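You operate a simulated robot arm through the tools that you are given. There is no shell and no other tool.

You are at the controls of a simulated robot arm. One attempt, no reset.

Task
Scan the loaded slide; if the display says faded put it in the repair box, else in the slide tray.
Fine: feed knob to Feed; one scan, dpi dial as it is; watch the display; then the knob to Free; shut the scanner tray again; leave the scanner on; the repair box stays where it is. Where these are worked on the way, their far stop is far enough and under half their travel is too little: feed knob, scanner tray.

It is judged by the outcome, as a careful person would: the job done as asked, and still so three seconds after it is handed in. It fails if anything else is knocked over, pushed out of place, dropped, spilled or broken.

Robot
A 6-joint arm with a fingered hand, fixed in place. Base frame: the origin is on the floor under the middle of its stand, x ahead of it, y to its left, z up; the work surface is at about z = 0.8. Units: m, degrees, N and s.
With the tool pointing down near the work surface it reaches from about 0.18 to 0.9 m from the base axis. Its first joint turns from -166.0 to 166.0 degrees. Payload 5 kg.
Tool frame: the origin (TCP) lies between the finger pads and is the grasp point; the fingertips stand 0.037 m ahead of it; z points along the fingers, y is the line along which they close. The gripper opens to 0.124 m; its body begins 0.043 m behind the TCP. The gripper is a hand of 3 fingers: y runs from the thumb to the fingers, the wrist lies at [-0.021, -0.125, -0.215] in the tool frame, and closing takes about 1.5 s.
Orientation is that of the tool frame in the base frame, as a unit quaternion [w, x, y, z]. With the fingers straight down and the wrist toward the robot, the tool's x, y and z point along [0, 1, 0], [1, 0, 0] and [0, 0, -1] of the base frame.

Tools
- The arm moves only by the tool drive_tool. Its arguments are lists of equal length, an entry for each row: "travel": the shift along the tool's x, y, z in m, a list of three; "delta_rot": the turn, a rotation vector about the tool's x, y, z in degrees, a list of three; "jaw": the opening in per cent of the stroke, from 0 (shut) to 100 (fully open). In form: {"travel": [[dx, dy, dz], ...], "delta_rot": [[wx, wy, wz], ...], "jaw": [jaw, ...]}. A call has 1 to 20 rows; each row shifts and turns the commanded pose from where the row before left it, along the tool's axes as they then stand. Rows are played at 5 a second. More than 0.05 m and 8.6 degrees between two rows, or a gripper value outside its range, and nothing of the call is played. Where a pose cannot be reached the arm comes as near as it can. A force on the tool above 40 N (or 10 N above the force at the start of the call, whichever is more), or a blocked arm, ends the call early, and 0.2 s more pass. Each finger travels about 0.072 m/s and halts on what it meets, pressing with about 31 N; the grip force reading is that of the motor and also rises with nothing between the fingers. The clock runs only during rows and for 0.2 s after the last one: add rows that do not move to give the fingers time. The reply holds the time, the measured pose of the TCP, the force on the tool along the base axes, the opening and the grip force, in the units named above and with some noise, with the torque about the TCP (base axes, N m) and any sound that the robot's microphone picked up.
- Cameras (640 x 400 px; columns grow to the right, rows downward): "scene" is fixed at [0.0493, -0.4987, 1.3569]; the picture's right is [0.76, -0.65, 0.00], its down [-0.24, -0.29, -0.93] and it looks along [0.60, 0.71, -0.37] (base axes); focal length 330 px, centre (320, 200). "wrist" rides on the gripper at [0.072, -0.104, -0.154] in the tool frame; the picture's right is [-0.83, 0.26, -0.49], its down [-0.51, -0.72, 0.47] and it looks along [-0.23, 0.64, 0.73] (tool axes); focal length 243 px, centre (320, 200). There is no depth. A picture from a camera that has moved, and an enlarged one, comes with that camera's place and axes in the base frame and with its lens.
- grab_frame(camera): a new picture of that camera. It takes no simulated time.
- set_grasp(shape): the hand has 3 fingers and takes this shape, open, in about a second: jaw (thumb against the fingers, like two jaws); tri (thumb and two fingers); tip (a fingertip pinch); poke (one finger out to press); point (the index stretched); flat (the hand flat); cup (the hand cupped); fist (a fist). The gripper value then closes the fingers along that shape, each until it touches; the sizes above hold for jaw. It gives what a move gives, with no picture.
- close_up(camera, box): a new picture of the part [left, top, right, bottom] of that camera's present view, enlarged. It takes no simulated time.
- close_job(): hands the job in; it is judged then, once.

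Places have to be worked out from the pictures, the camera data and where the tool is seen. Open the gripper and draw the arm clear of the work before you hand the job in, unless the task says otherwise.

The tools are called after "Emit:" by a JSON object that holds its "fn" and its "kwargs". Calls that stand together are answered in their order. drive_tool: Moves the arm, as the interface text tells. Its arguments: {"type":"object","properties":{"travel":{"type":"array","items":{"type":"array","items":{"type":"number"}}},"delta_rot":{"type":"array","items":{"type":"array","items":{"type":"number"}}},"jaw":{"type":"array","items":{"type":"number"}}},"required":["travel","delta_rot","jaw"]} The other tools are called the same way: set_grasp (shape) gives the hand a shape; grab_frame (camera) takes a picture; close_up (camera, box) takes an enlarged picture of a part of a camera's view; close_job () hands the job in.

At the start:

```text
time: 0.0
tool_pos: [0.6538, 0.3549, 1.0812]
orientation: [0.0, 0.706, 0.708, 0.0]
contact_force: [-0.6, 0.5, -0.1]
wrist_torque: [-0.03, 0.02, 0.01]
gripper_width: 0.1234
gripper_force: 0.0
shape: jaw
```

scene: 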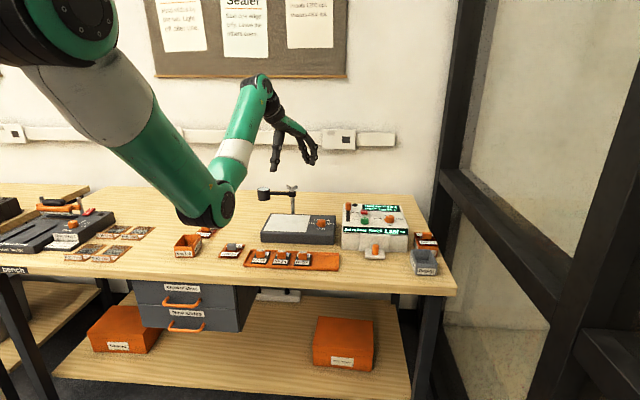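
wrist: 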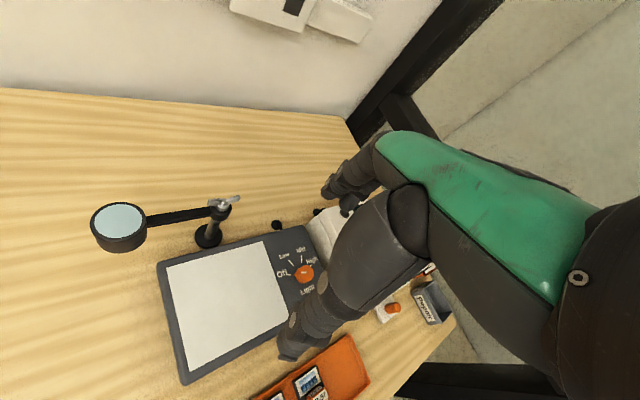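

I start by looking closely at the workbench to identify the scanner, the tray, the knobs and the boxes.

Emit:
{"fn": "close_up", "kwargs": {"camera": "scene", "box": [320, 180, 460, 290]}}

Emit:
{"fn": "close_up", "kwargs": {"camera": "scene", "box": [160, 180, 345, 295]}}

Emit:
{"fn": "close_up", "kwargs": {"camera": "scene", "box": [0, 180, 180, 290]}}

Emit:
{"fn": "close_up", "kwargs": {"camera": "scene", "box": [140, 0, 350, 80]}}

```text
3.64 times, centred on (390, 235) of scene
camera zoom: at [0.0493, -0.4987, 1.3569], right [0.76, -0.65, 0.0], down [-0.24, -0.29, -0.93], along [0.6, 0.71, -0.37], focal length 1201 px, centre (66, 73)
```

zoom: 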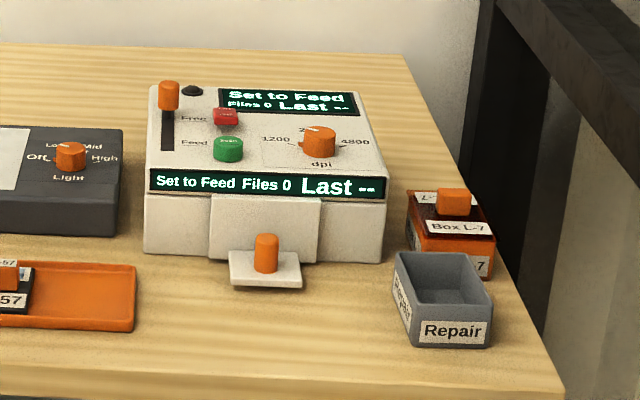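

```text
3.46 times, centred on (252, 238) of scene
camera zoom: at [0.0493, -0.4987, 1.3569], right [0.76, -0.65, 0.0], down [-0.24, -0.29, -0.93], along [0.6, 0.71, -0.37], focal length 1143 px, centre (554, 70)
```

zoom: 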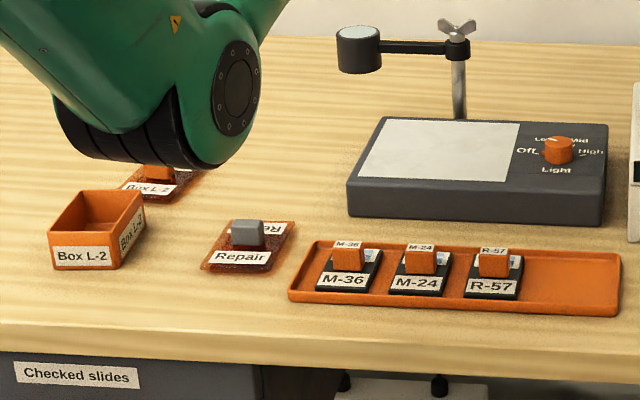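

```text
3.56 times, centred on (90, 235) of scene
camera zoom: at [0.0493, -0.4987, 1.3569], right [0.76, -0.65, 0.0], down [-0.24, -0.29, -0.93], along [0.6, 0.71, -0.37], focal length 1174 px, centre (1138, 76)
```

zoom: 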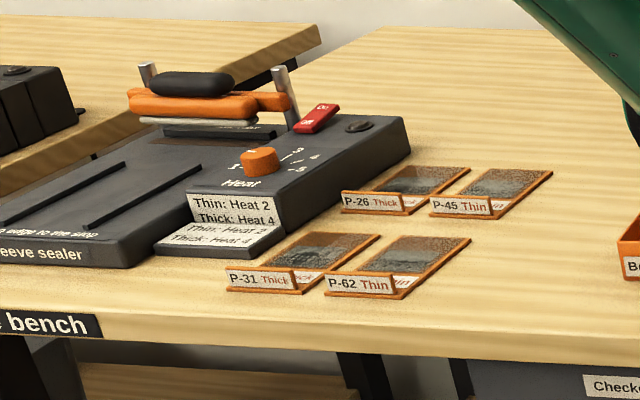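

```text
3.05 times, centred on (245, 40) of scene
camera zoom: at [0.0493, -0.4987, 1.3569], right [0.76, -0.65, 0.0], down [-0.24, -0.29, -0.93], along [0.6, 0.71, -0.37], focal length 1006 px, centre (549, 688)
```

zoom: 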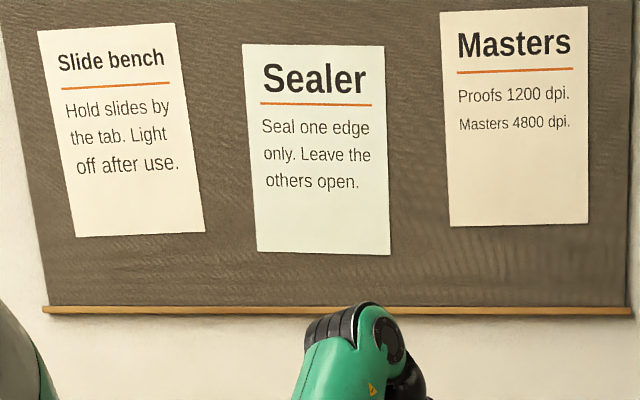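

The scanner sits at the right end with a sliding feed lever, green scan button and front tray. I estimate the scanner front near (0.72..0.87, 0.18..0.03). I move the hand aside, still high, so that the wrist camera can see the scanner unobstructed.

Emit:
{"fn": "drive_tool", "kwargs": {"travel": [[-0.0355, -0.0104, -0.007], [-0.0355, -0.0104, -0.007], [-0.0355, -0.0104, -0.007], [-0.0355, -0.0104, -0.007], [-0.0355, -0.0104, -0.007], [-0.0355, -0.0104, -0.007], [-0.0355, -0.0104, -0.007], [-0.0355, -0.0104, -0.007], [-0.0355, -0.0104, -0.007], [-0.0355, -0.0104, -0.007]], "delta_rot": [[0, 0, 0], [0, 0, 0], [0, 0, 0], [0, 0, 0], [0, 0, 0], [0, 0, 0], [0, 0, 0], [0, 0, 0], [0, 0, 0], [0, 0, 0]], "jaw": [100, 100, 100, 100, 100, 100, 100, 100, 100, 100]}}

Emit:
{"fn": "grab_frame", "kwargs": {"camera": "wrist"}}

Emit:
{"fn": "grab_frame", "kwargs": {"camera": "scene"}}

```text
time: 2.2
tool_pos: [0.563, 0.0008, 1.1185]
orientation: [0.001, 0.706, 0.708, 0.0]
contact_force: [-0.3, 0.0, -0.9]
wrist_torque: [-0.04, 0.0, 0.0]
gripper_width: 0.1237
gripper_force: 0.1
shape: jaw
out of reach, approached as far as the arm can: row 8, 9, 10
```

```text
taken
camera wrist: at [0.4592, 0.0736, 1.2714], right [0.26, -0.83, 0.49], down [-0.72, -0.51, -0.47], along [0.64, -0.23, -0.73], focal length 243 px, centre (320, 200)
```

wrist: 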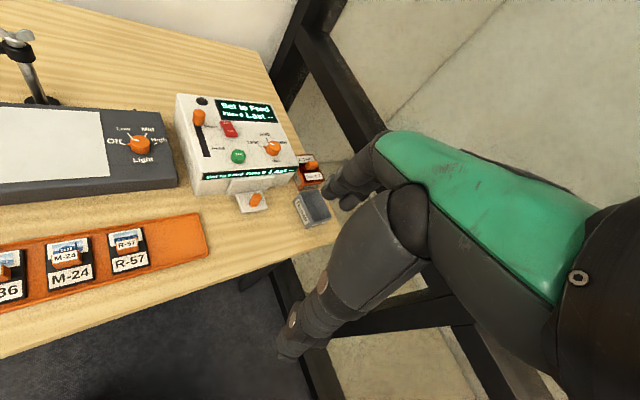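

```text
taken
```

scene: 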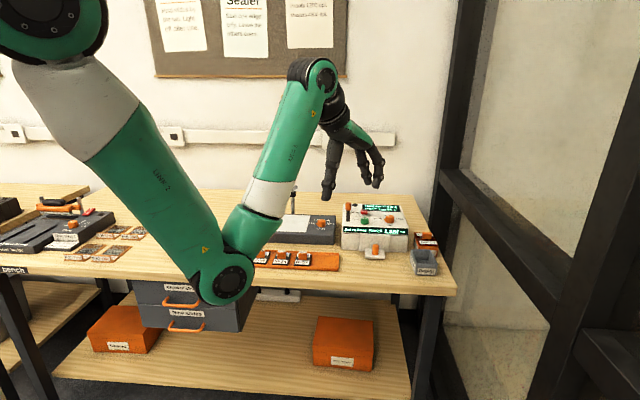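

Good view of the scanner. I zoom in with the wrist camera to locate features by triangulation.

Emit:
{"fn": "close_up", "kwargs": {"camera": "wrist", "box": [165, 80, 345, 230]}}

Emit:
{"fn": "close_up", "kwargs": {"camera": "wrist", "box": [0, 190, 220, 330]}}

Emit:
{"fn": "close_up", "kwargs": {"camera": "scene", "box": [330, 190, 450, 280]}}

```text
2.67 times, centred on (255, 155) of wrist
camera zoom: at [0.4592, 0.0736, 1.2714], right [0.26, -0.83, 0.49], down [-0.72, -0.51, -0.47], along [0.64, -0.23, -0.73], focal length 647 px, centre (493, 320)
```

zoom: 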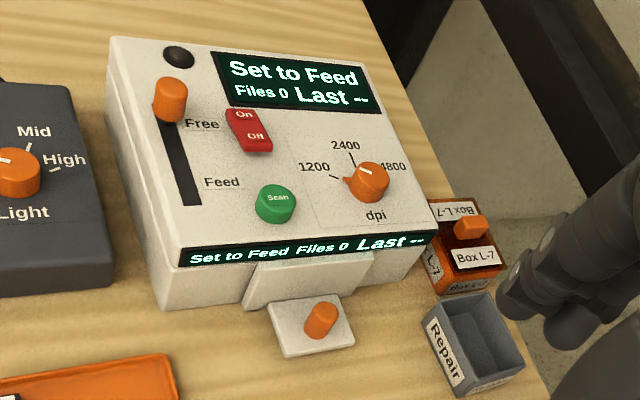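

```text
2.86 times, centred on (110, 260) of wrist
camera zoom: at [0.4592, 0.0736, 1.2714], right [0.26, -0.83, 0.49], down [-0.72, -0.51, -0.47], along [0.64, -0.23, -0.73], focal length 693 px, centre (920, 29)
```

zoom: 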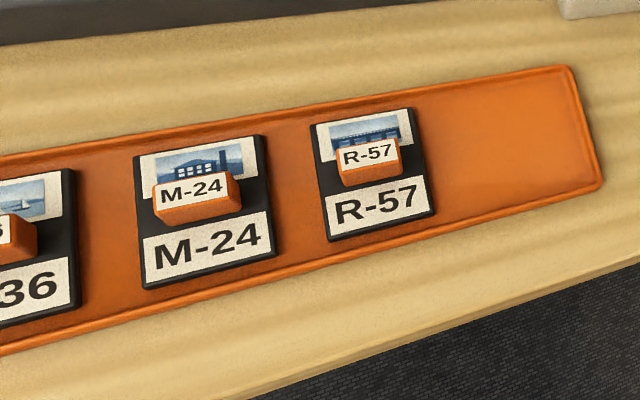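

```text
4.44 times, centred on (390, 235) of scene
camera zoom: at [0.0493, -0.4987, 1.3569], right [0.76, -0.65, 0.0], down [-0.24, -0.29, -0.93], along [0.6, 0.71, -0.37], focal length 1468 px, centre (9, 44)
```

zoom: 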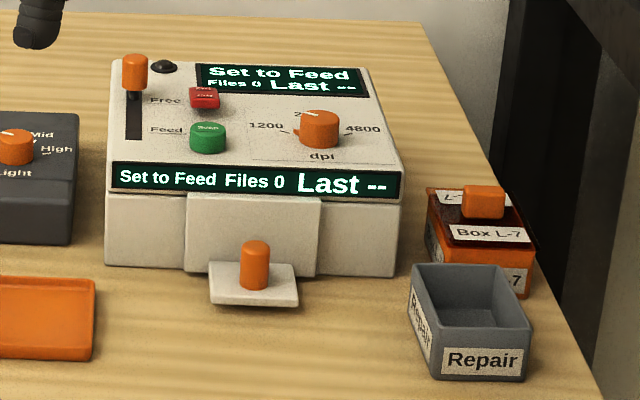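

From triangulation, the feed knob's top is near (0.795, 0.232, 0.924), and it slides along the (-0.707, -0.707) direction to Feed at about (0.75, 0.187). The green Scan button is near (0.779, 0.140, 0.90). I now move closer and yaw the tool by 45° to line up with the bench.

Emit:
{"fn": "drive_tool", "kwargs": {"travel": [[0.025, 0.024, 0.008], [0.025, 0.024, 0.008], [0.025, 0.024, 0.008], [0.025, 0.024, 0.008], [0, 0, 0], [0, 0, 0], [0, 0, 0], [0, 0, 0], [0, 0, 0], [0, 0, 0]], "delta_rot": [[0, 0, 0], [0, 0, 0], [0, 0, 0], [0, 0, 0], [0, 0, -7.5], [0, 0, -7.5], [0, 0, -7.5], [0, 0, -7.5], [0, 0, -7.5], [0, 0, -7.5]], "jaw": [100, 100, 100, 100, 100, 100, 100, 100, 100, 100]}}

Emit:
{"fn": "grab_frame", "kwargs": {"camera": "wrist"}}

Emit:
{"fn": "grab_frame", "kwargs": {"camera": "scene"}}

```text
time: 4.4
tool_pos: [0.6597, 0.1, 1.0871]
orientation: [0.0, 0.381, 0.925, -0.001]
contact_force: [0.1, 0.4, 0.2]
wrist_torque: [-0.02, 0.01, 0.02]
gripper_width: 0.1237
gripper_force: 0.0
shape: jaw
```

```text
taken
camera wrist: at [0.5358, 0.0784, 1.2396], right [0.77, -0.4, 0.49], down [-0.15, -0.87, -0.47], along [0.62, 0.29, -0.73], focal length 243 px, centre (320, 200)
```

wrist: 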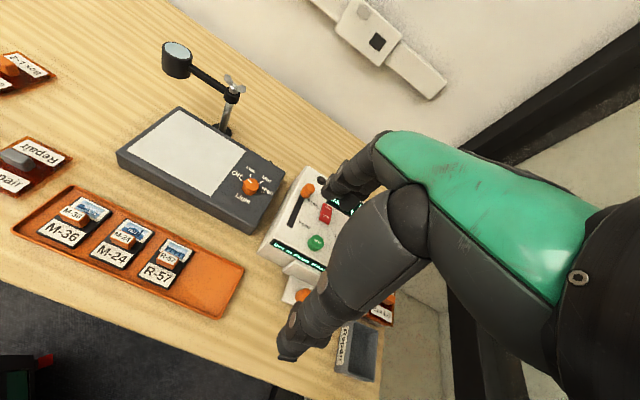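

```text
taken
```

scene: 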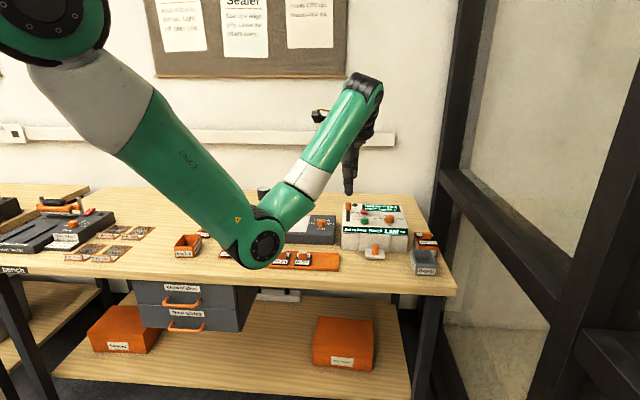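

The tool now points along the bench depth. I zoom in on both views to refine the feed knob location.

Emit:
{"fn": "close_up", "kwargs": {"camera": "wrist", "box": [240, 150, 400, 310]}}

Emit:
{"fn": "close_up", "kwargs": {"camera": "scene", "box": [335, 195, 415, 265]}}

```text
2.50 times, centred on (320, 230) of wrist
camera zoom: at [0.5358, 0.0784, 1.2396], right [0.77, -0.4, 0.49], down [-0.15, -0.87, -0.47], along [0.62, 0.29, -0.73], focal length 606 px, centre (320, 125)
```

zoom: 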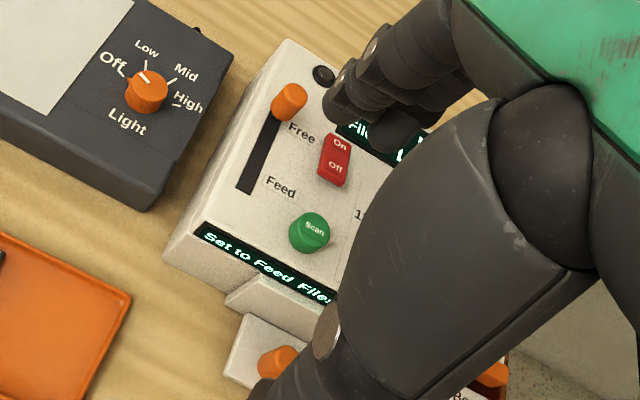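

```text
5.71 times, centred on (375, 230) of scene
camera zoom: at [0.0493, -0.4987, 1.3569], right [0.76, -0.65, 0.0], down [-0.24, -0.29, -0.93], along [0.6, 0.71, -0.37], focal length 1887 px, centre (6, 29)
```

zoom: 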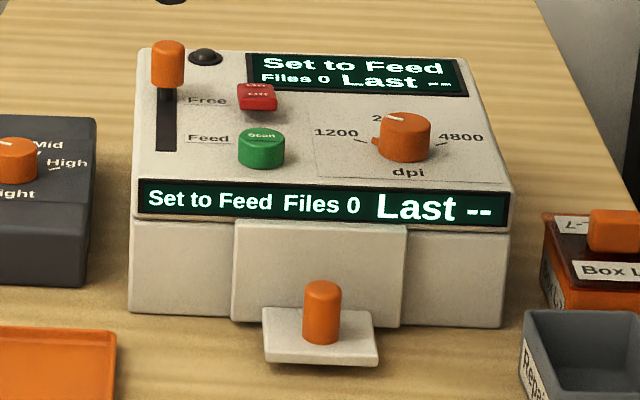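

Refined: knob top at about (0.789, 0.230, 0.928) on a surface at z≈0.893; Scan button top at about (0.770, 0.138, 0.908); tray knob top at about (0.752, 0.071, 0.847). I move above the feed knob, staying clear at z≈1.0.

Emit:
{"fn": "drive_tool", "kwargs": {"travel": [[0, 0.0367, 0.0174], [0, 0.0367, 0.0174], [0, 0.0367, 0.0174], [0, 0.0367, 0.0174], [0, 0.0367, 0.0174], [0, 0, 0]], "delta_rot": [[0, 0, 0], [0, 0, 0], [0, 0, 0], [0, 0, 0], [0, 0, 0], [0, 0, 0]], "jaw": [100, 100, 100, 100, 100, 100]}}

Emit:
{"fn": "close_up", "kwargs": {"camera": "scene", "box": [320, 130, 440, 260]}}

Emit:
{"fn": "grab_frame", "kwargs": {"camera": "wrist"}}

```text
time: 5.8
tool_pos: [0.7889, 0.2316, 0.9986]
orientation: [0.001, 0.383, 0.924, 0.0]
contact_force: [0.4, 0.2, 0.4]
wrist_torque: [0.01, 0.03, 0.01]
gripper_width: 0.1239
gripper_force: 0.1
shape: jaw
```

```text
3.08 times, centred on (380, 195) of scene
camera zoom: at [0.0493, -0.4987, 1.3569], right [0.76, -0.65, 0.0], down [-0.24, -0.29, -0.93], along [0.6, 0.71, -0.37], focal length 1016 px, centre (135, 215)
```

zoom: 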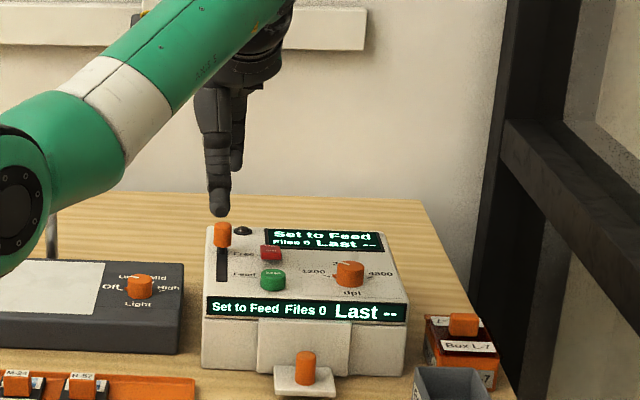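

```text
taken
camera wrist: at [0.6651, 0.2096, 1.152], right [0.77, -0.4, 0.49], down [-0.15, -0.87, -0.47], along [0.62, 0.29, -0.73], focal length 243 px, centre (320, 200)
```

wrist: 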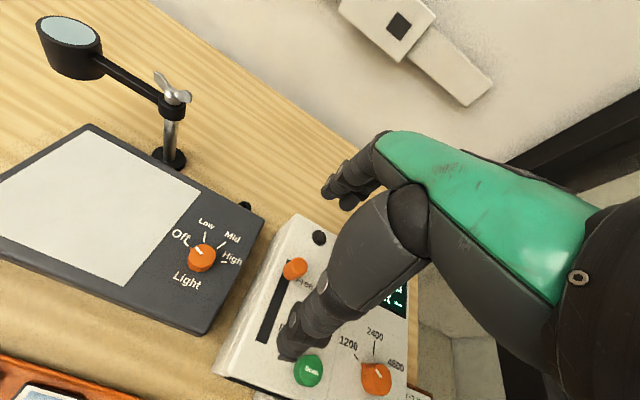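

The hand is aligned above the knob (thumb in front, fingers behind). A black dome sits just behind the knob, so I narrow the jaw to about half before descending, and check.

Emit:
{"fn": "drive_tool", "kwargs": {"travel": [[0, 0, 0], [0, 0, 0], [0, 0, 0], [0, 0, 0], [0, 0, 0.02]], "delta_rot": [[0, 0, 0], [0, 0, 0], [0, 0, 0], [0, 0, 0], [0, 0, 0]], "jaw": [50, 50, 50, 50, 50]}}

Emit:
{"fn": "close_up", "kwargs": {"camera": "scene", "box": [330, 160, 410, 260]}}

Emit:
{"fn": "close_up", "kwargs": {"camera": "wrist", "box": [200, 150, 440, 400]}}

```text
time: 7.0
tool_pos: [0.789, 0.2299, 0.979]
orientation: [0.0, 0.382, 0.924, 0.0]
contact_force: [0.1, -0.7, 0.6]
wrist_torque: [-0.04, 0.0, 0.01]
gripper_width: 0.0625
gripper_force: 0.1
shape: jaw
```

```text
4.00 times, centred on (370, 210) of scene
camera zoom: at [0.0493, -0.4987, 1.3569], right [0.76, -0.65, 0.0], down [-0.24, -0.29, -0.93], along [0.6, 0.71, -0.37], focal length 1321 px, centre (120, 160)
```

zoom: 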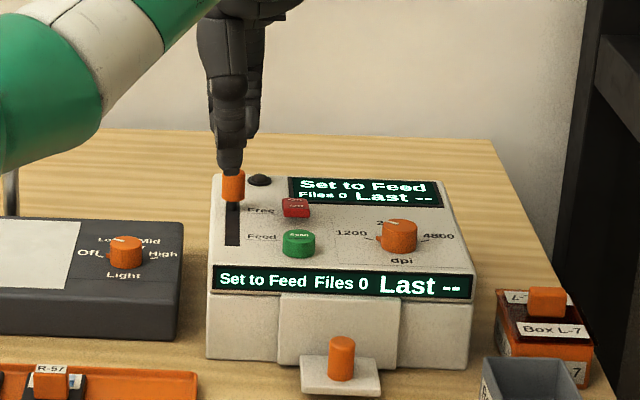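

```text
1.60 times, centred on (320, 275) of wrist
camera zoom: at [0.665, 0.2091, 1.1324], right [0.77, -0.4, 0.49], down [-0.15, -0.87, -0.47], along [0.62, 0.29, -0.73], focal length 388 px, centre (320, 80)
```

zoom: 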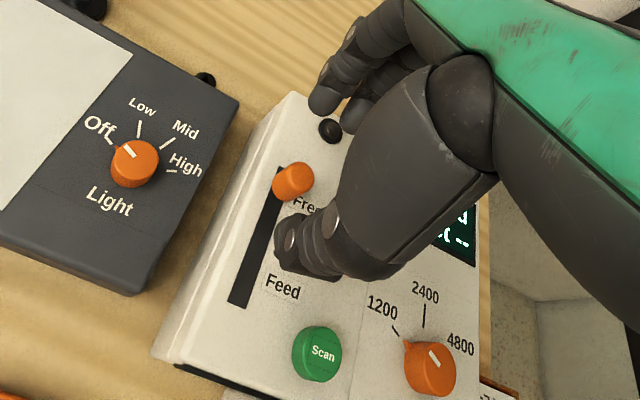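

The narrowed fingers straddle the knob. I descend so that the fingertips stand about 8 mm above the panel.

Emit:
{"fn": "drive_tool", "kwargs": {"travel": [[0, 0, 0.014], [0, 0, 0.014], [0, 0, 0.012], [0, 0, 0]], "delta_rot": [[0, 0, 0], [0, 0, 0], [0, 0, 0], [0, 0, 0]], "jaw": [50, 50, 50, 50]}}

Emit:
{"fn": "close_up", "kwargs": {"camera": "scene", "box": [340, 180, 400, 250]}}

Emit:
{"fn": "close_up", "kwargs": {"camera": "wrist", "box": [200, 200, 360, 400]}}

```text
time: 8.0
tool_pos: [0.7881, 0.2291, 0.9397]
orientation: [0.0, 0.383, 0.924, 0.0]
contact_force: [0.1, 0.2, 0.3]
wrist_torque: [0.0, 0.0, 0.04]
gripper_width: 0.0626
gripper_force: 0.1
shape: jaw
```

```text
5.71 times, centred on (370, 215) of scene
camera zoom: at [0.0493, -0.4987, 1.3569], right [0.76, -0.65, 0.0], down [-0.24, -0.29, -0.93], along [0.6, 0.71, -0.37], focal length 1887 px, centre (34, 114)
```

zoom: 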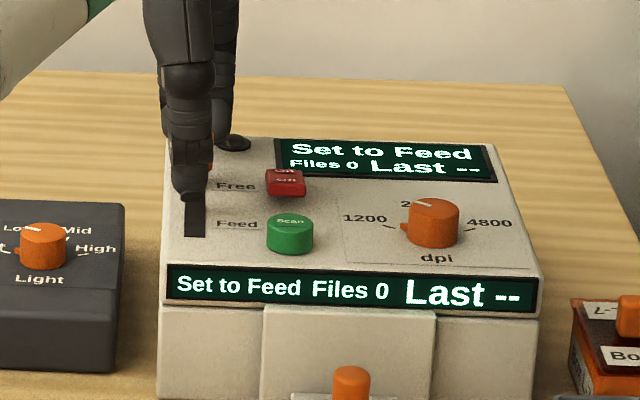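

```text
2.00 times, centred on (280, 300) of wrist
camera zoom: at [0.665, 0.2085, 1.0922], right [0.77, -0.4, 0.49], down [-0.15, -0.87, -0.47], along [0.62, 0.29, -0.73], focal length 485 px, centre (400, 0)
```

zoom: 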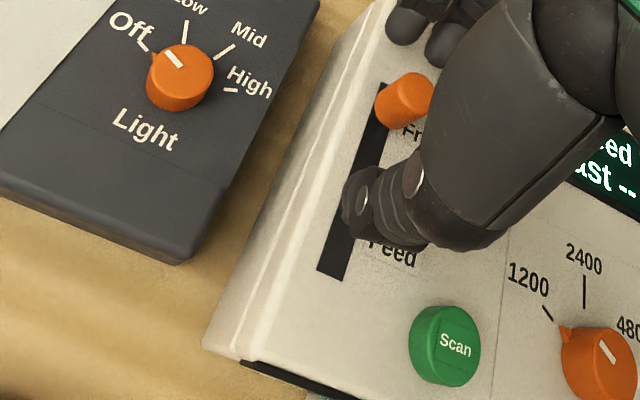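

The knob lies between thumb and fingers. I close on it.

Emit:
{"fn": "drive_tool", "kwargs": {"travel": [[0, 0, 0], [0, 0, 0], [0, 0, 0], [0, 0, 0], [0, 0, 0]], "delta_rot": [[0, 0, 0], [0, 0, 0], [0, 0, 0], [0, 0, 0], [0, 0, 0]], "jaw": [30, 10, 5, 5, 5]}}

Emit:
{"fn": "close_up", "kwargs": {"camera": "scene", "box": [340, 180, 400, 250]}}

Emit:
{"fn": "close_up", "kwargs": {"camera": "wrist", "box": [200, 200, 360, 400]}}

```text
time: 9.2
tool_pos: [0.7896, 0.2304, 0.94]
orientation: [0.0, 0.382, 0.924, 0.0]
contact_force: [1.7, 0.8, 3.0]
wrist_torque: [0.08, -0.05, 0.01]
gripper_width: 0.0068
gripper_force: 0.0
shape: jaw
```

```text
5.71 times, centred on (370, 215) of scene
camera zoom: at [0.0493, -0.4987, 1.3569], right [0.76, -0.65, 0.0], down [-0.24, -0.29, -0.93], along [0.6, 0.71, -0.37], focal length 1887 px, centre (34, 114)
```

zoom: 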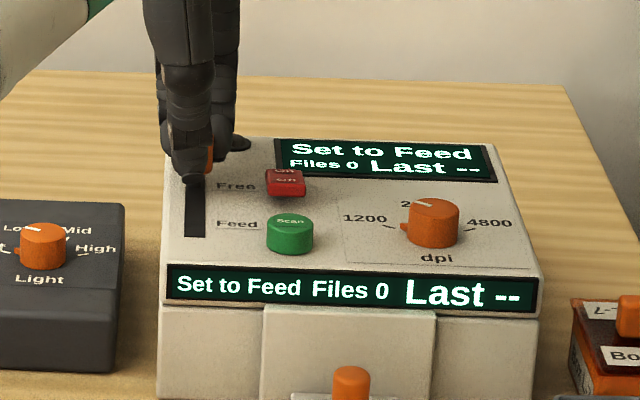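

```text
2.00 times, centred on (280, 300) of wrist
camera zoom: at [0.6651, 0.2087, 1.0927], right [0.77, -0.4, 0.49], down [-0.15, -0.87, -0.47], along [0.62, 0.29, -0.73], focal length 485 px, centre (400, 0)
```

zoom: 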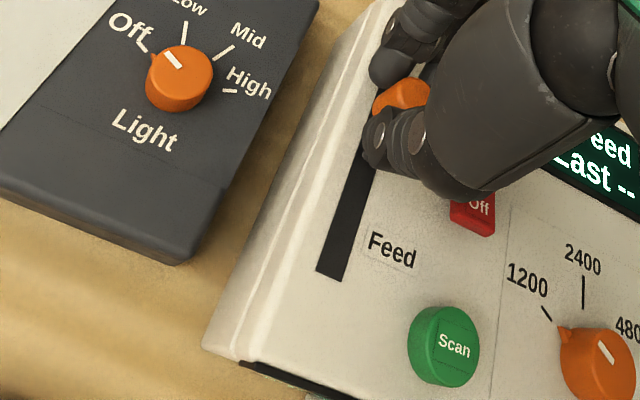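

The knob sits between thumb and fingers. I drag it 3 cm toward Feed along tool −y and check that it follows.

Emit:
{"fn": "drive_tool", "kwargs": {"travel": [[0, -0.01, 0], [0, -0.01, 0], [0, -0.01, 0], [0, 0, 0]], "delta_rot": [[0, 0, 0], [0, 0, 0], [0, 0, 0], [0, 0, 0]], "jaw": [2, 0, 0, 0]}}

Emit:
{"fn": "close_up", "kwargs": {"camera": "scene", "box": [340, 180, 400, 250]}}

Emit:
{"fn": "close_up", "kwargs": {"camera": "wrist", "box": [200, 200, 360, 400]}}

```text
time: 10.2
tool_pos: [0.7682, 0.2081, 0.9395]
orientation: [0.0, 0.382, 0.924, 0.0]
contact_force: [-2.0, 3.5, -2.9]
wrist_torque: [0.08, 0.08, 0.05]
gripper_width: 0.0077
gripper_force: 30.8
shape: jaw
```

```text
5.71 times, centred on (370, 215) of scene
camera zoom: at [0.0493, -0.4987, 1.3569], right [0.76, -0.65, 0.0], down [-0.24, -0.29, -0.93], along [0.6, 0.71, -0.37], focal length 1887 px, centre (34, 114)
```

zoom: 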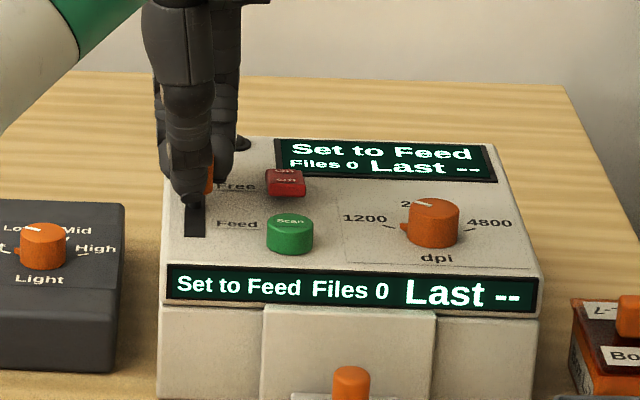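

```text
2.00 times, centred on (280, 300) of wrist
camera zoom: at [0.6441, 0.1873, 1.0923], right [0.77, -0.4, 0.49], down [-0.15, -0.87, -0.47], along [0.62, 0.29, -0.73], focal length 485 px, centre (400, 0)
```

zoom: 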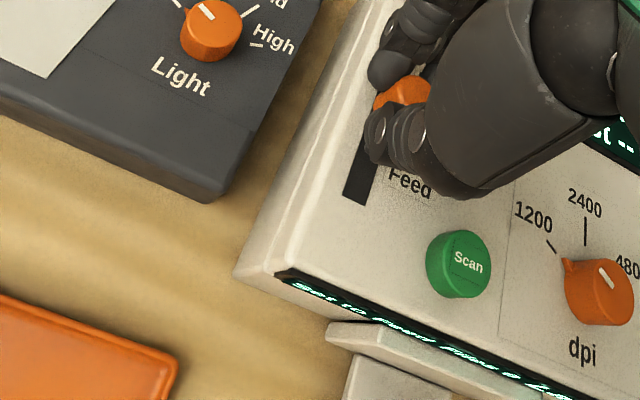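

The knob follows the hand. I continue toward the Feed stop in small steps.

Emit:
{"fn": "drive_tool", "kwargs": {"travel": [[0, -0.01, 0], [0, -0.01, 0], [0, -0.008, 0], [0, -0.006, 0], [0, -0.004, 0], [0, 0, 0]], "delta_rot": [[0, 0, 0], [0, 0, 0], [0, 0, 0], [0, 0, 0], [0, 0, 0], [0, 0, 0]], "jaw": [0, 0, 0, 0, 0, 0]}}

Emit:
{"fn": "close_up", "kwargs": {"camera": "scene", "box": [340, 180, 400, 250]}}

Emit:
{"fn": "close_up", "kwargs": {"camera": "wrist", "box": [200, 200, 360, 400]}}

```text
time: 11.6
tool_pos: [0.7416, 0.1839, 0.9404]
orientation: [0.0, 0.382, 0.924, 0.002]
contact_force: [16.1, 29.3, 0.2]
wrist_torque: [0.94, -0.59, 0.27]
gripper_width: 0.0081
gripper_force: 31.3
shape: jaw
```

```text
5.71 times, centred on (370, 215) of scene
camera zoom: at [0.0493, -0.4987, 1.3569], right [0.76, -0.65, 0.0], down [-0.24, -0.29, -0.93], along [0.6, 0.71, -0.37], focal length 1887 px, centre (34, 114)
```

zoom: 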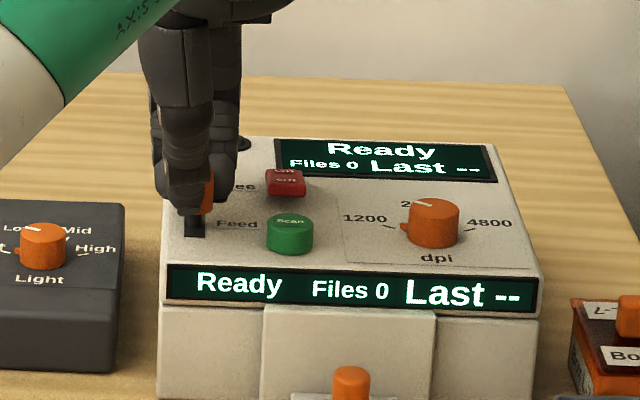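

```text
2.00 times, centred on (280, 300) of wrist
camera zoom: at [0.618, 0.1621, 1.0934], right [0.77, -0.4, 0.49], down [-0.15, -0.87, -0.47], along [0.62, 0.29, -0.73], focal length 485 px, centre (400, 0)
```

zoom: 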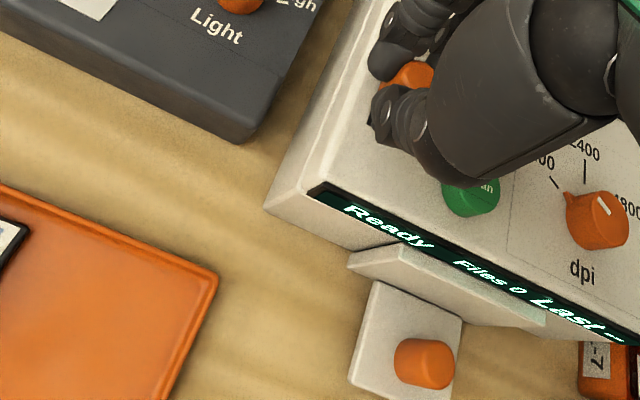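

Display now reads "Ready"; the knob is at its Feed stop. I open the fingers and lift straight up.

Emit:
{"fn": "drive_tool", "kwargs": {"travel": [[0, 0, 0], [0, 0, 0], [0, 0, 0], [0, 0, -0.02], [0, 0, -0.03], [0, 0, -0.03], [0, 0, 0]], "delta_rot": [[0, 0, 0], [0, 0, 0], [0, 0, 0], [0, 0, 0], [0, 0, 0], [0, 0, 0], [0, 0, 0]], "jaw": [30, 50, 50, 50, 50, 50, 50]}}

Emit:
{"fn": "close_up", "kwargs": {"camera": "scene", "box": [330, 160, 410, 260]}}

Emit:
{"fn": "close_up", "kwargs": {"camera": "wrist", "box": [160, 150, 420, 400]}}

```text
time: 13.2
tool_pos: [0.7407, 0.183, 1.019]
orientation: [0.0, 0.382, 0.924, 0.0]
contact_force: [-1.2, -0.4, 0.0]
wrist_torque: [0.01, 0.0, 0.01]
gripper_width: 0.0614
gripper_force: 0.1
shape: jaw
```

```text
4.00 times, centred on (370, 210) of scene
camera zoom: at [0.0493, -0.4987, 1.3569], right [0.76, -0.65, 0.0], down [-0.24, -0.29, -0.93], along [0.6, 0.71, -0.37], focal length 1321 px, centre (120, 160)
```

zoom: 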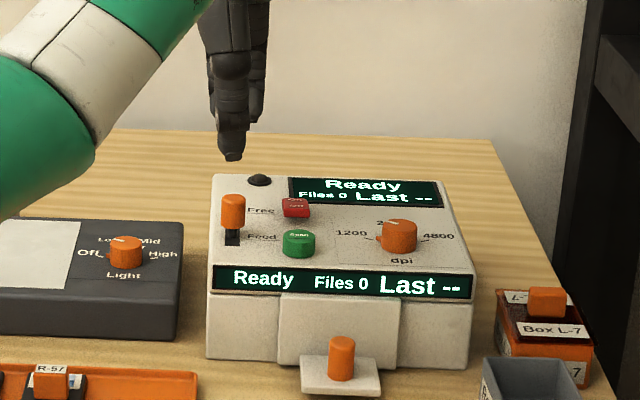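

```text
1.60 times, centred on (290, 275) of wrist
camera zoom: at [0.617, 0.1604, 1.1726], right [0.77, -0.4, 0.49], down [-0.15, -0.87, -0.47], along [0.62, 0.29, -0.73], focal length 388 px, centre (368, 80)
```

zoom: 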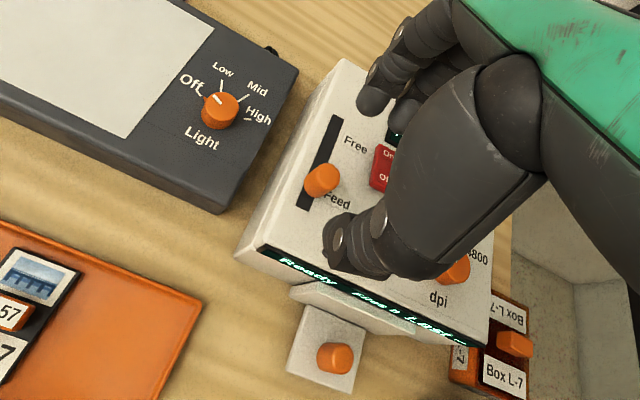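

The knob stays at Feed with "Ready" shown. I rise further, then change the hand to the poke shape for the Scan button.

Emit:
{"fn": "drive_tool", "kwargs": {"travel": [[0, 0, -0.03], [0, 0, -0.03], [0, 0, 0]], "delta_rot": [[0, 0, 0], [0, 0, 0], [0, 0, 0]], "jaw": [50, 50, 50]}}

Emit:
{"fn": "set_grasp", "kwargs": {"shape": "poke"}}

Emit:
{"fn": "grab_frame", "kwargs": {"camera": "scene"}}

Emit:
{"fn": "grab_frame", "kwargs": {"camera": "wrist"}}

```text
time: 14.0
tool_pos: [0.7394, 0.1826, 1.0805]
orientation: [0.0, 0.382, 0.924, 0.0]
contact_force: [-0.8, 0.4, 0.6]
wrist_torque: [-0.01, 0.01, 0.01]
gripper_width: 0.0614
gripper_force: 0.0
shape: jaw
```

```text
time: 14.9
tool_pos: [0.7403, 0.1809, 1.0792]
orientation: [0.001, 0.382, 0.924, 0.0]
contact_force: [0.3, -0.7, -0.2]
wrist_torque: [0.02, -0.02, 0.0]
gripper_width: 0.0001
gripper_force: 0.0
shape: poke
```

```text
taken
```

scene: 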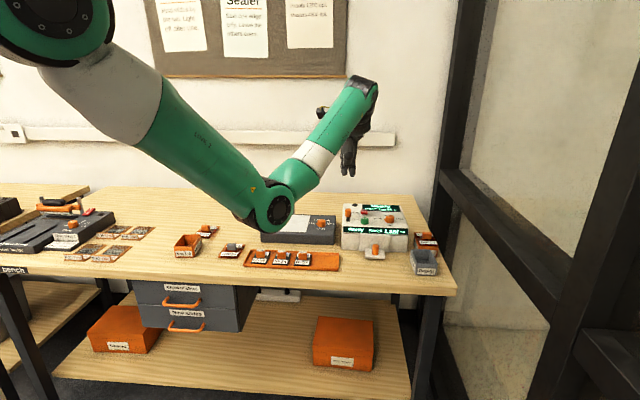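

```text
taken
camera wrist: at [0.6164, 0.1604, 1.2324], right [0.77, -0.4, 0.49], down [-0.15, -0.87, -0.47], along [0.62, 0.29, -0.73], focal length 243 px, centre (320, 200)
```

wrist: 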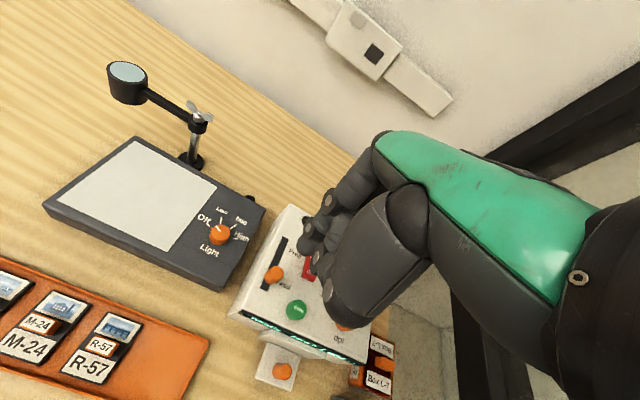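

I zoom in on the hand to find where the poking fingertip is.

Emit:
{"fn": "close_up", "kwargs": {"camera": "scene", "box": [310, 70, 430, 200]}}

Emit:
{"fn": "close_up", "kwargs": {"camera": "wrist", "box": [220, 130, 460, 360]}}

```text
3.08 times, centred on (370, 135) of scene
camera zoom: at [0.0493, -0.4987, 1.3569], right [0.76, -0.65, 0.0], down [-0.24, -0.29, -0.93], along [0.6, 0.71, -0.37], focal length 1016 px, centre (166, 400)
```

zoom: 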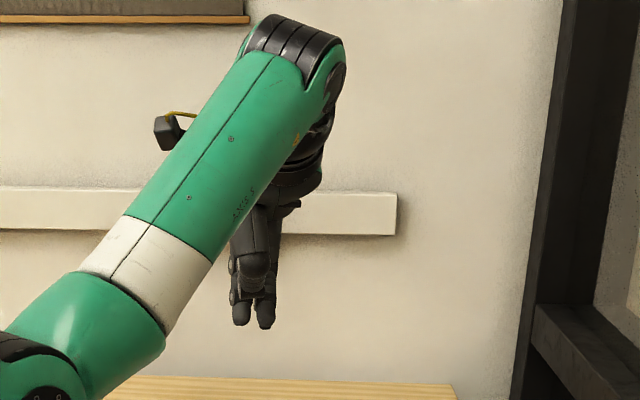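

```text
1.74 times, centred on (340, 245) of wrist
camera zoom: at [0.6164, 0.1604, 1.2324], right [0.77, -0.4, 0.49], down [-0.15, -0.87, -0.47], along [0.62, 0.29, -0.73], focal length 422 px, centre (285, 122)
```

zoom: 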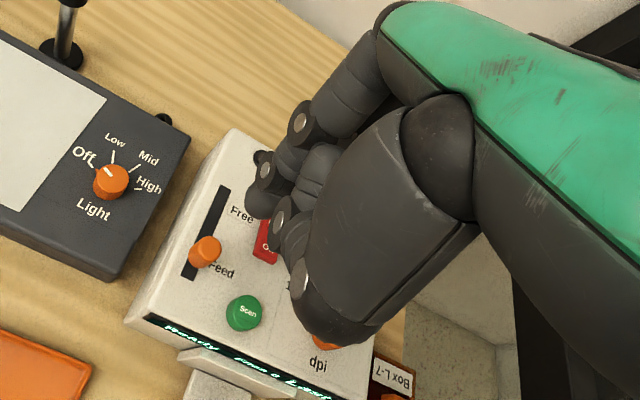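

I look more closely at the fingers to see which one protrudes.

Emit:
{"fn": "close_up", "kwargs": {"camera": "wrist", "box": [280, 160, 400, 280]}}

Emit:
{"fn": "close_up", "kwargs": {"camera": "scene", "box": [340, 120, 380, 190]}}

```text
3.33 times, centred on (340, 220) of wrist
camera zoom: at [0.6164, 0.1604, 1.2324], right [0.77, -0.4, 0.49], down [-0.15, -0.87, -0.47], along [0.62, 0.29, -0.73], focal length 809 px, centre (253, 133)
```

zoom: 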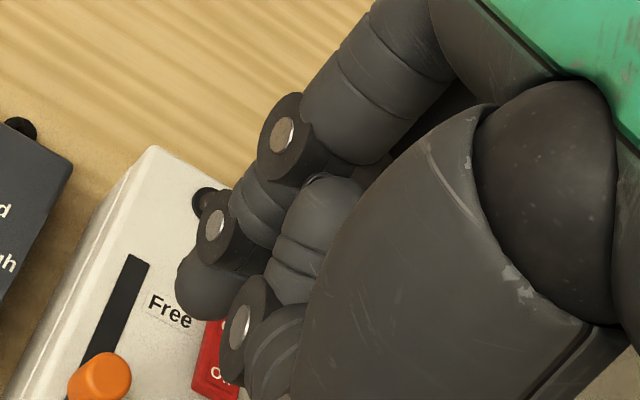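

```text
5.71 times, centred on (360, 155) of scene
camera zoom: at [0.0493, -0.4987, 1.3569], right [0.76, -0.65, 0.0], down [-0.24, -0.29, -0.93], along [0.6, 0.71, -0.37], focal length 1887 px, centre (91, 457)
```

zoom: 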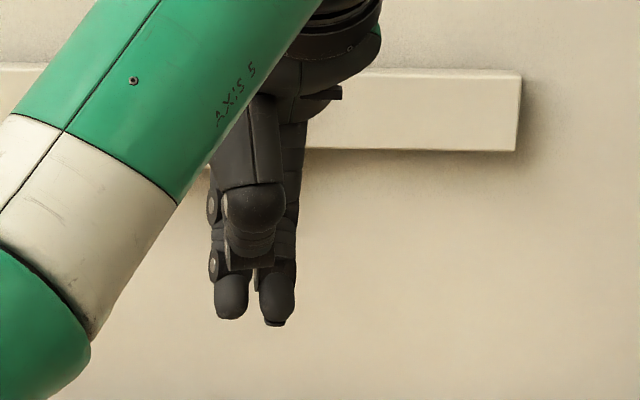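

Two fingers still look extended in the open poke shape; I close the grip value to see whether only one finger stays out.

Emit:
{"fn": "drive_tool", "kwargs": {"travel": [[0, 0, 0], [0, 0, 0], [0, 0, 0], [0, 0, 0], [0, 0, 0], [0, 0, 0]], "delta_rot": [[0, 0, 0], [0, 0, 0], [0, 0, 0], [0, 0, 0], [0, 0, 0], [0, 0, 0]], "jaw": [0, 0, 0, 0, 0, 0]}}

Emit:
{"fn": "close_up", "kwargs": {"camera": "wrist", "box": [280, 160, 400, 280]}}

Emit:
{"fn": "close_up", "kwargs": {"camera": "scene", "box": [340, 120, 380, 190]}}

```text
time: 16.3
tool_pos: [0.7414, 0.1812, 1.0793]
orientation: [0.0, 0.382, 0.924, 0.001]
contact_force: [-0.3, -0.1, 0.8]
wrist_torque: [0.02, 0.0, -0.01]
gripper_width: 0.0
gripper_force: 30.6
shape: jaw
```

```text
3.33 times, centred on (340, 220) of wrist
camera zoom: at [0.6165, 0.1604, 1.2325], right [0.77, -0.4, 0.49], down [-0.15, -0.87, -0.47], along [0.62, 0.29, -0.73], focal length 809 px, centre (253, 133)
```

zoom: 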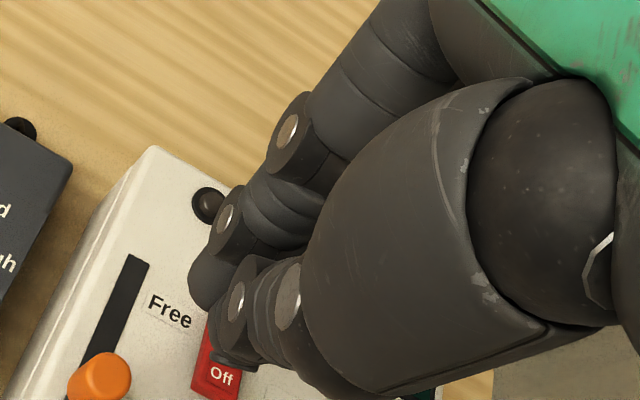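

```text
5.71 times, centred on (360, 155) of scene
camera zoom: at [0.0493, -0.4987, 1.3569], right [0.76, -0.65, 0.0], down [-0.24, -0.29, -0.93], along [0.6, 0.71, -0.37], focal length 1887 px, centre (91, 457)
```

zoom: 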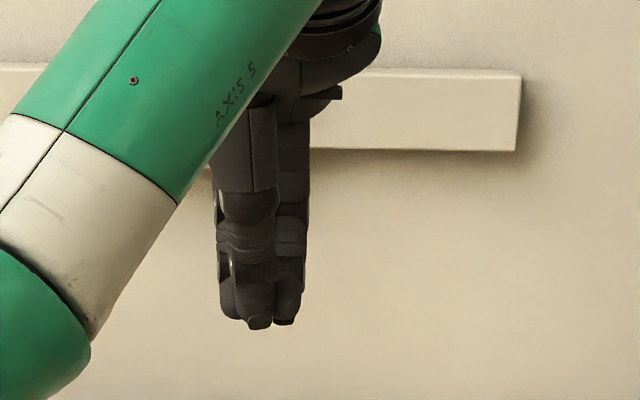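

The hand is now a closed three-finger tip with its end 3.7 cm ahead of the TCP, well centred: a good pusher. I move it above the green Scan button at z≈1.0.

Emit:
{"fn": "drive_tool", "kwargs": {"travel": [[-0.0169, -0.0021, 0.0263], [-0.0169, -0.0021, 0.0263], [-0.0169, -0.002, 0.0264], [0, 0, 0]], "delta_rot": [[0, 0, 0], [0, 0, 0], [0, 0, 0], [0, 0, 0]], "jaw": [0, 0, 0, 0]}}

Emit:
{"fn": "close_up", "kwargs": {"camera": "scene", "box": [330, 160, 410, 260]}}

Emit:
{"fn": "close_up", "kwargs": {"camera": "wrist", "box": [200, 150, 400, 350]}}

```text
time: 17.3
tool_pos: [0.7742, 0.1417, 1.0007]
orientation: [0.0, 0.383, 0.924, 0.0]
contact_force: [-0.4, 0.4, 0.1]
wrist_torque: [-0.04, 0.0, 0.05]
gripper_width: 0.0001
gripper_force: 30.9
shape: jaw
```

```text
4.00 times, centred on (370, 210) of scene
camera zoom: at [0.0493, -0.4987, 1.3569], right [0.76, -0.65, 0.0], down [-0.24, -0.29, -0.93], along [0.6, 0.71, -0.37], focal length 1321 px, centre (120, 160)
```

zoom: 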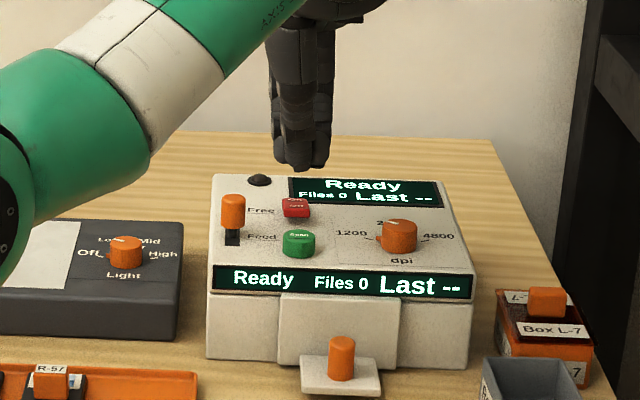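

```text
2.00 times, centred on (300, 250) of wrist
camera zoom: at [0.6489, 0.1196, 1.1533], right [0.77, -0.4, 0.49], down [-0.15, -0.87, -0.47], along [0.62, 0.29, -0.73], focal length 485 px, centre (360, 100)
```

zoom: 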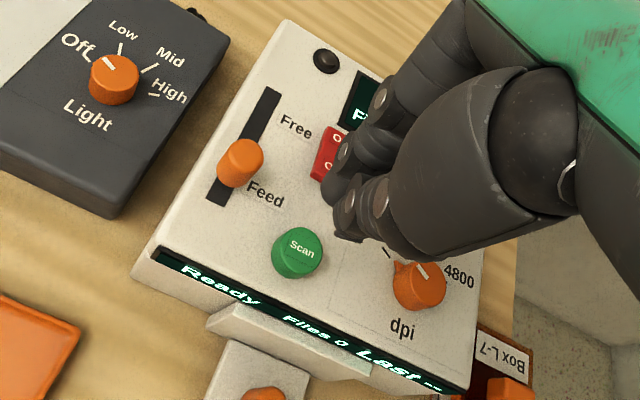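

Measured from this view the button is at (0.772, 0.140), directly beneath the fingertips. I descend to about 1 cm above it.

Emit:
{"fn": "drive_tool", "kwargs": {"travel": [[0, 0, 0.015], [0, 0, 0.015], [0, 0, 0.015], [0, 0, 0]], "delta_rot": [[0, 0, 0], [0, 0, 0], [0, 0, 0], [0, 0, 0]], "jaw": [0, 0, 0, 0]}}

Emit:
{"fn": "close_up", "kwargs": {"camera": "scene", "box": [340, 180, 400, 250]}}

Emit:
{"fn": "close_up", "kwargs": {"camera": "wrist", "box": [200, 150, 400, 350]}}

```text
time: 18.3
tool_pos: [0.7723, 0.1419, 0.9536]
orientation: [0.0, 0.382, 0.924, 0.0]
contact_force: [0.4, -0.6, -0.1]
wrist_torque: [0.02, 0.05, 0.02]
gripper_width: 0.0
gripper_force: 30.6
shape: jaw
```

```text
5.71 times, centred on (370, 215) of scene
camera zoom: at [0.0493, -0.4987, 1.3569], right [0.76, -0.65, 0.0], down [-0.24, -0.29, -0.93], along [0.6, 0.71, -0.37], focal length 1887 px, centre (34, 114)
```

zoom: 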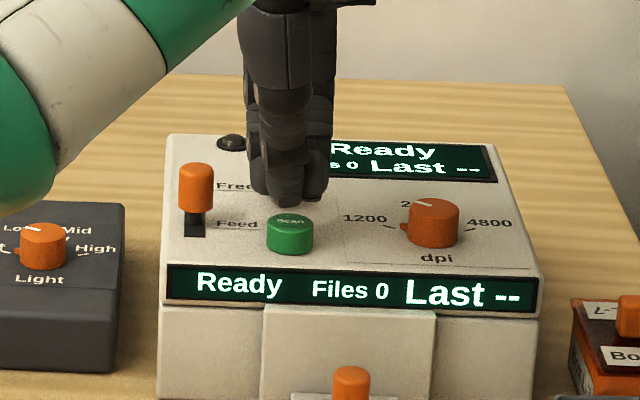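

```text
2.00 times, centred on (300, 250) of wrist
camera zoom: at [0.6493, 0.12, 1.1078], right [0.77, -0.4, 0.49], down [-0.15, -0.87, -0.47], along [0.62, 0.29, -0.73], focal length 485 px, centre (360, 100)
```

zoom: 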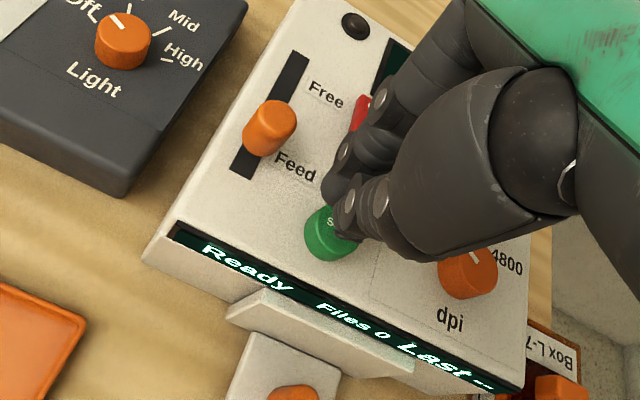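

The tip is right over the button. I press down gently in small steps and watch the force.

Emit:
{"fn": "drive_tool", "kwargs": {"travel": [[0, 0, 0.004], [0, 0, 0.003], [0, 0, 0.003], [0, 0, 0]], "delta_rot": [[0, 0, 0], [0, 0, 0], [0, 0, 0], [0, 0, 0]], "jaw": [0, 0, 0, 0]}}

Emit:
{"fn": "close_up", "kwargs": {"camera": "scene", "box": [340, 180, 400, 250]}}

```text
time: 19.3
tool_pos: [0.7735, 0.141, 0.946]
orientation: [0.0, 0.382, 0.924, -0.001]
contact_force: [0.1, 1.2, 0.0]
wrist_torque: [0.01, 0.02, 0.03]
gripper_width: 0.0
gripper_force: 31.4
shape: jaw
```

```text
5.71 times, centred on (370, 215) of scene
camera zoom: at [0.0493, -0.4987, 1.3569], right [0.76, -0.65, 0.0], down [-0.24, -0.29, -0.93], along [0.6, 0.71, -0.37], focal length 1887 px, centre (34, 114)
```

zoom: 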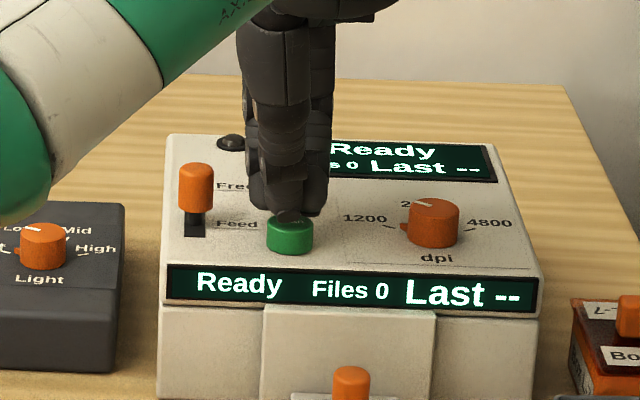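

No contact yet; the tip is just at the button's top. I press on in 3 mm steps.

Emit:
{"fn": "drive_tool", "kwargs": {"travel": [[0, 0, 0.003], [0, 0, 0.003], [0, 0, 0]], "delta_rot": [[0, 0, 0], [0, 0, 0], [0, 0, 0]], "jaw": [0, 0, 0]}}

Emit:
{"fn": "close_up", "kwargs": {"camera": "scene", "box": [340, 180, 400, 250]}}

```text
time: 20.1
tool_pos: [0.7728, 0.1411, 0.9397]
orientation: [0.0, 0.382, 0.924, 0.001]
contact_force: [0.3, -0.5, 0.4]
wrist_torque: [-0.03, 0.01, -0.01]
gripper_width: 0.0
gripper_force: 30.8
shape: jaw
```

```text
5.71 times, centred on (370, 215) of scene
camera zoom: at [0.0493, -0.4987, 1.3569], right [0.76, -0.65, 0.0], down [-0.24, -0.29, -0.93], along [0.6, 0.71, -0.37], focal length 1887 px, centre (34, 114)
```

zoom: 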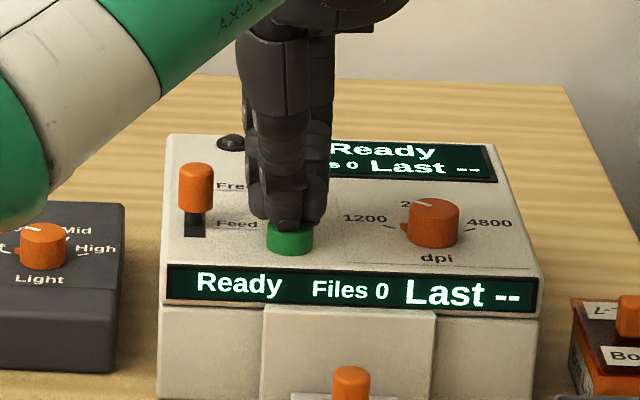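

Still no force reading. I continue with smaller steps.

Emit:
{"fn": "drive_tool", "kwargs": {"travel": [[0, 0, 0.002], [0, 0, 0.002], [0, 0, 0]], "delta_rot": [[0, 0, 0], [0, 0, 0], [0, 0, 0]], "jaw": [0, 0, 0]}}

Emit:
{"fn": "close_up", "kwargs": {"camera": "scene", "box": [340, 180, 400, 250]}}

Emit:
{"fn": "close_up", "kwargs": {"camera": "wrist", "box": [240, 180, 380, 320]}}

```text
time: 20.9
tool_pos: [0.7739, 0.142, 0.9355]
orientation: [0.001, 0.382, 0.924, 0.0]
contact_force: [0.8, -2.4, 3.2]
wrist_torque: [-0.04, 0.03, 0.01]
gripper_width: 0.0
gripper_force: 31.4
shape: jaw
heard: click
```

```text
5.71 times, centred on (370, 215) of scene
camera zoom: at [0.0493, -0.4987, 1.3569], right [0.76, -0.65, 0.0], down [-0.24, -0.29, -0.93], along [0.6, 0.71, -0.37], focal length 1887 px, centre (34, 114)
```

zoom: 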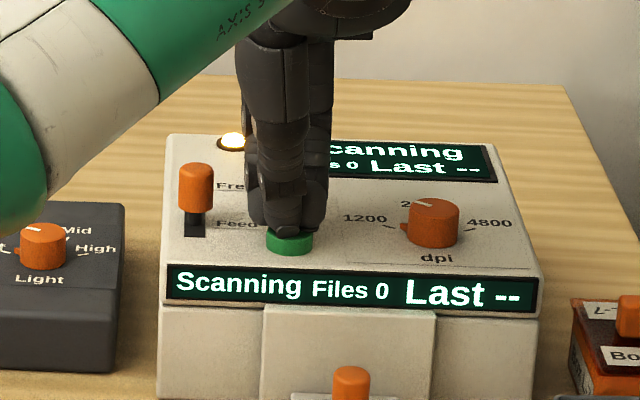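

```text
2.86 times, centred on (310, 250) of wrist
camera zoom: at [0.6491, 0.1203, 1.0889], right [0.77, -0.4, 0.49], down [-0.15, -0.87, -0.47], along [0.62, 0.29, -0.73], focal length 693 px, centre (349, 57)
```

zoom: 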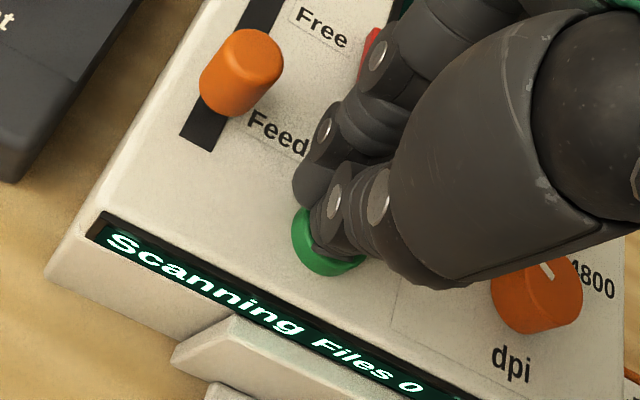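

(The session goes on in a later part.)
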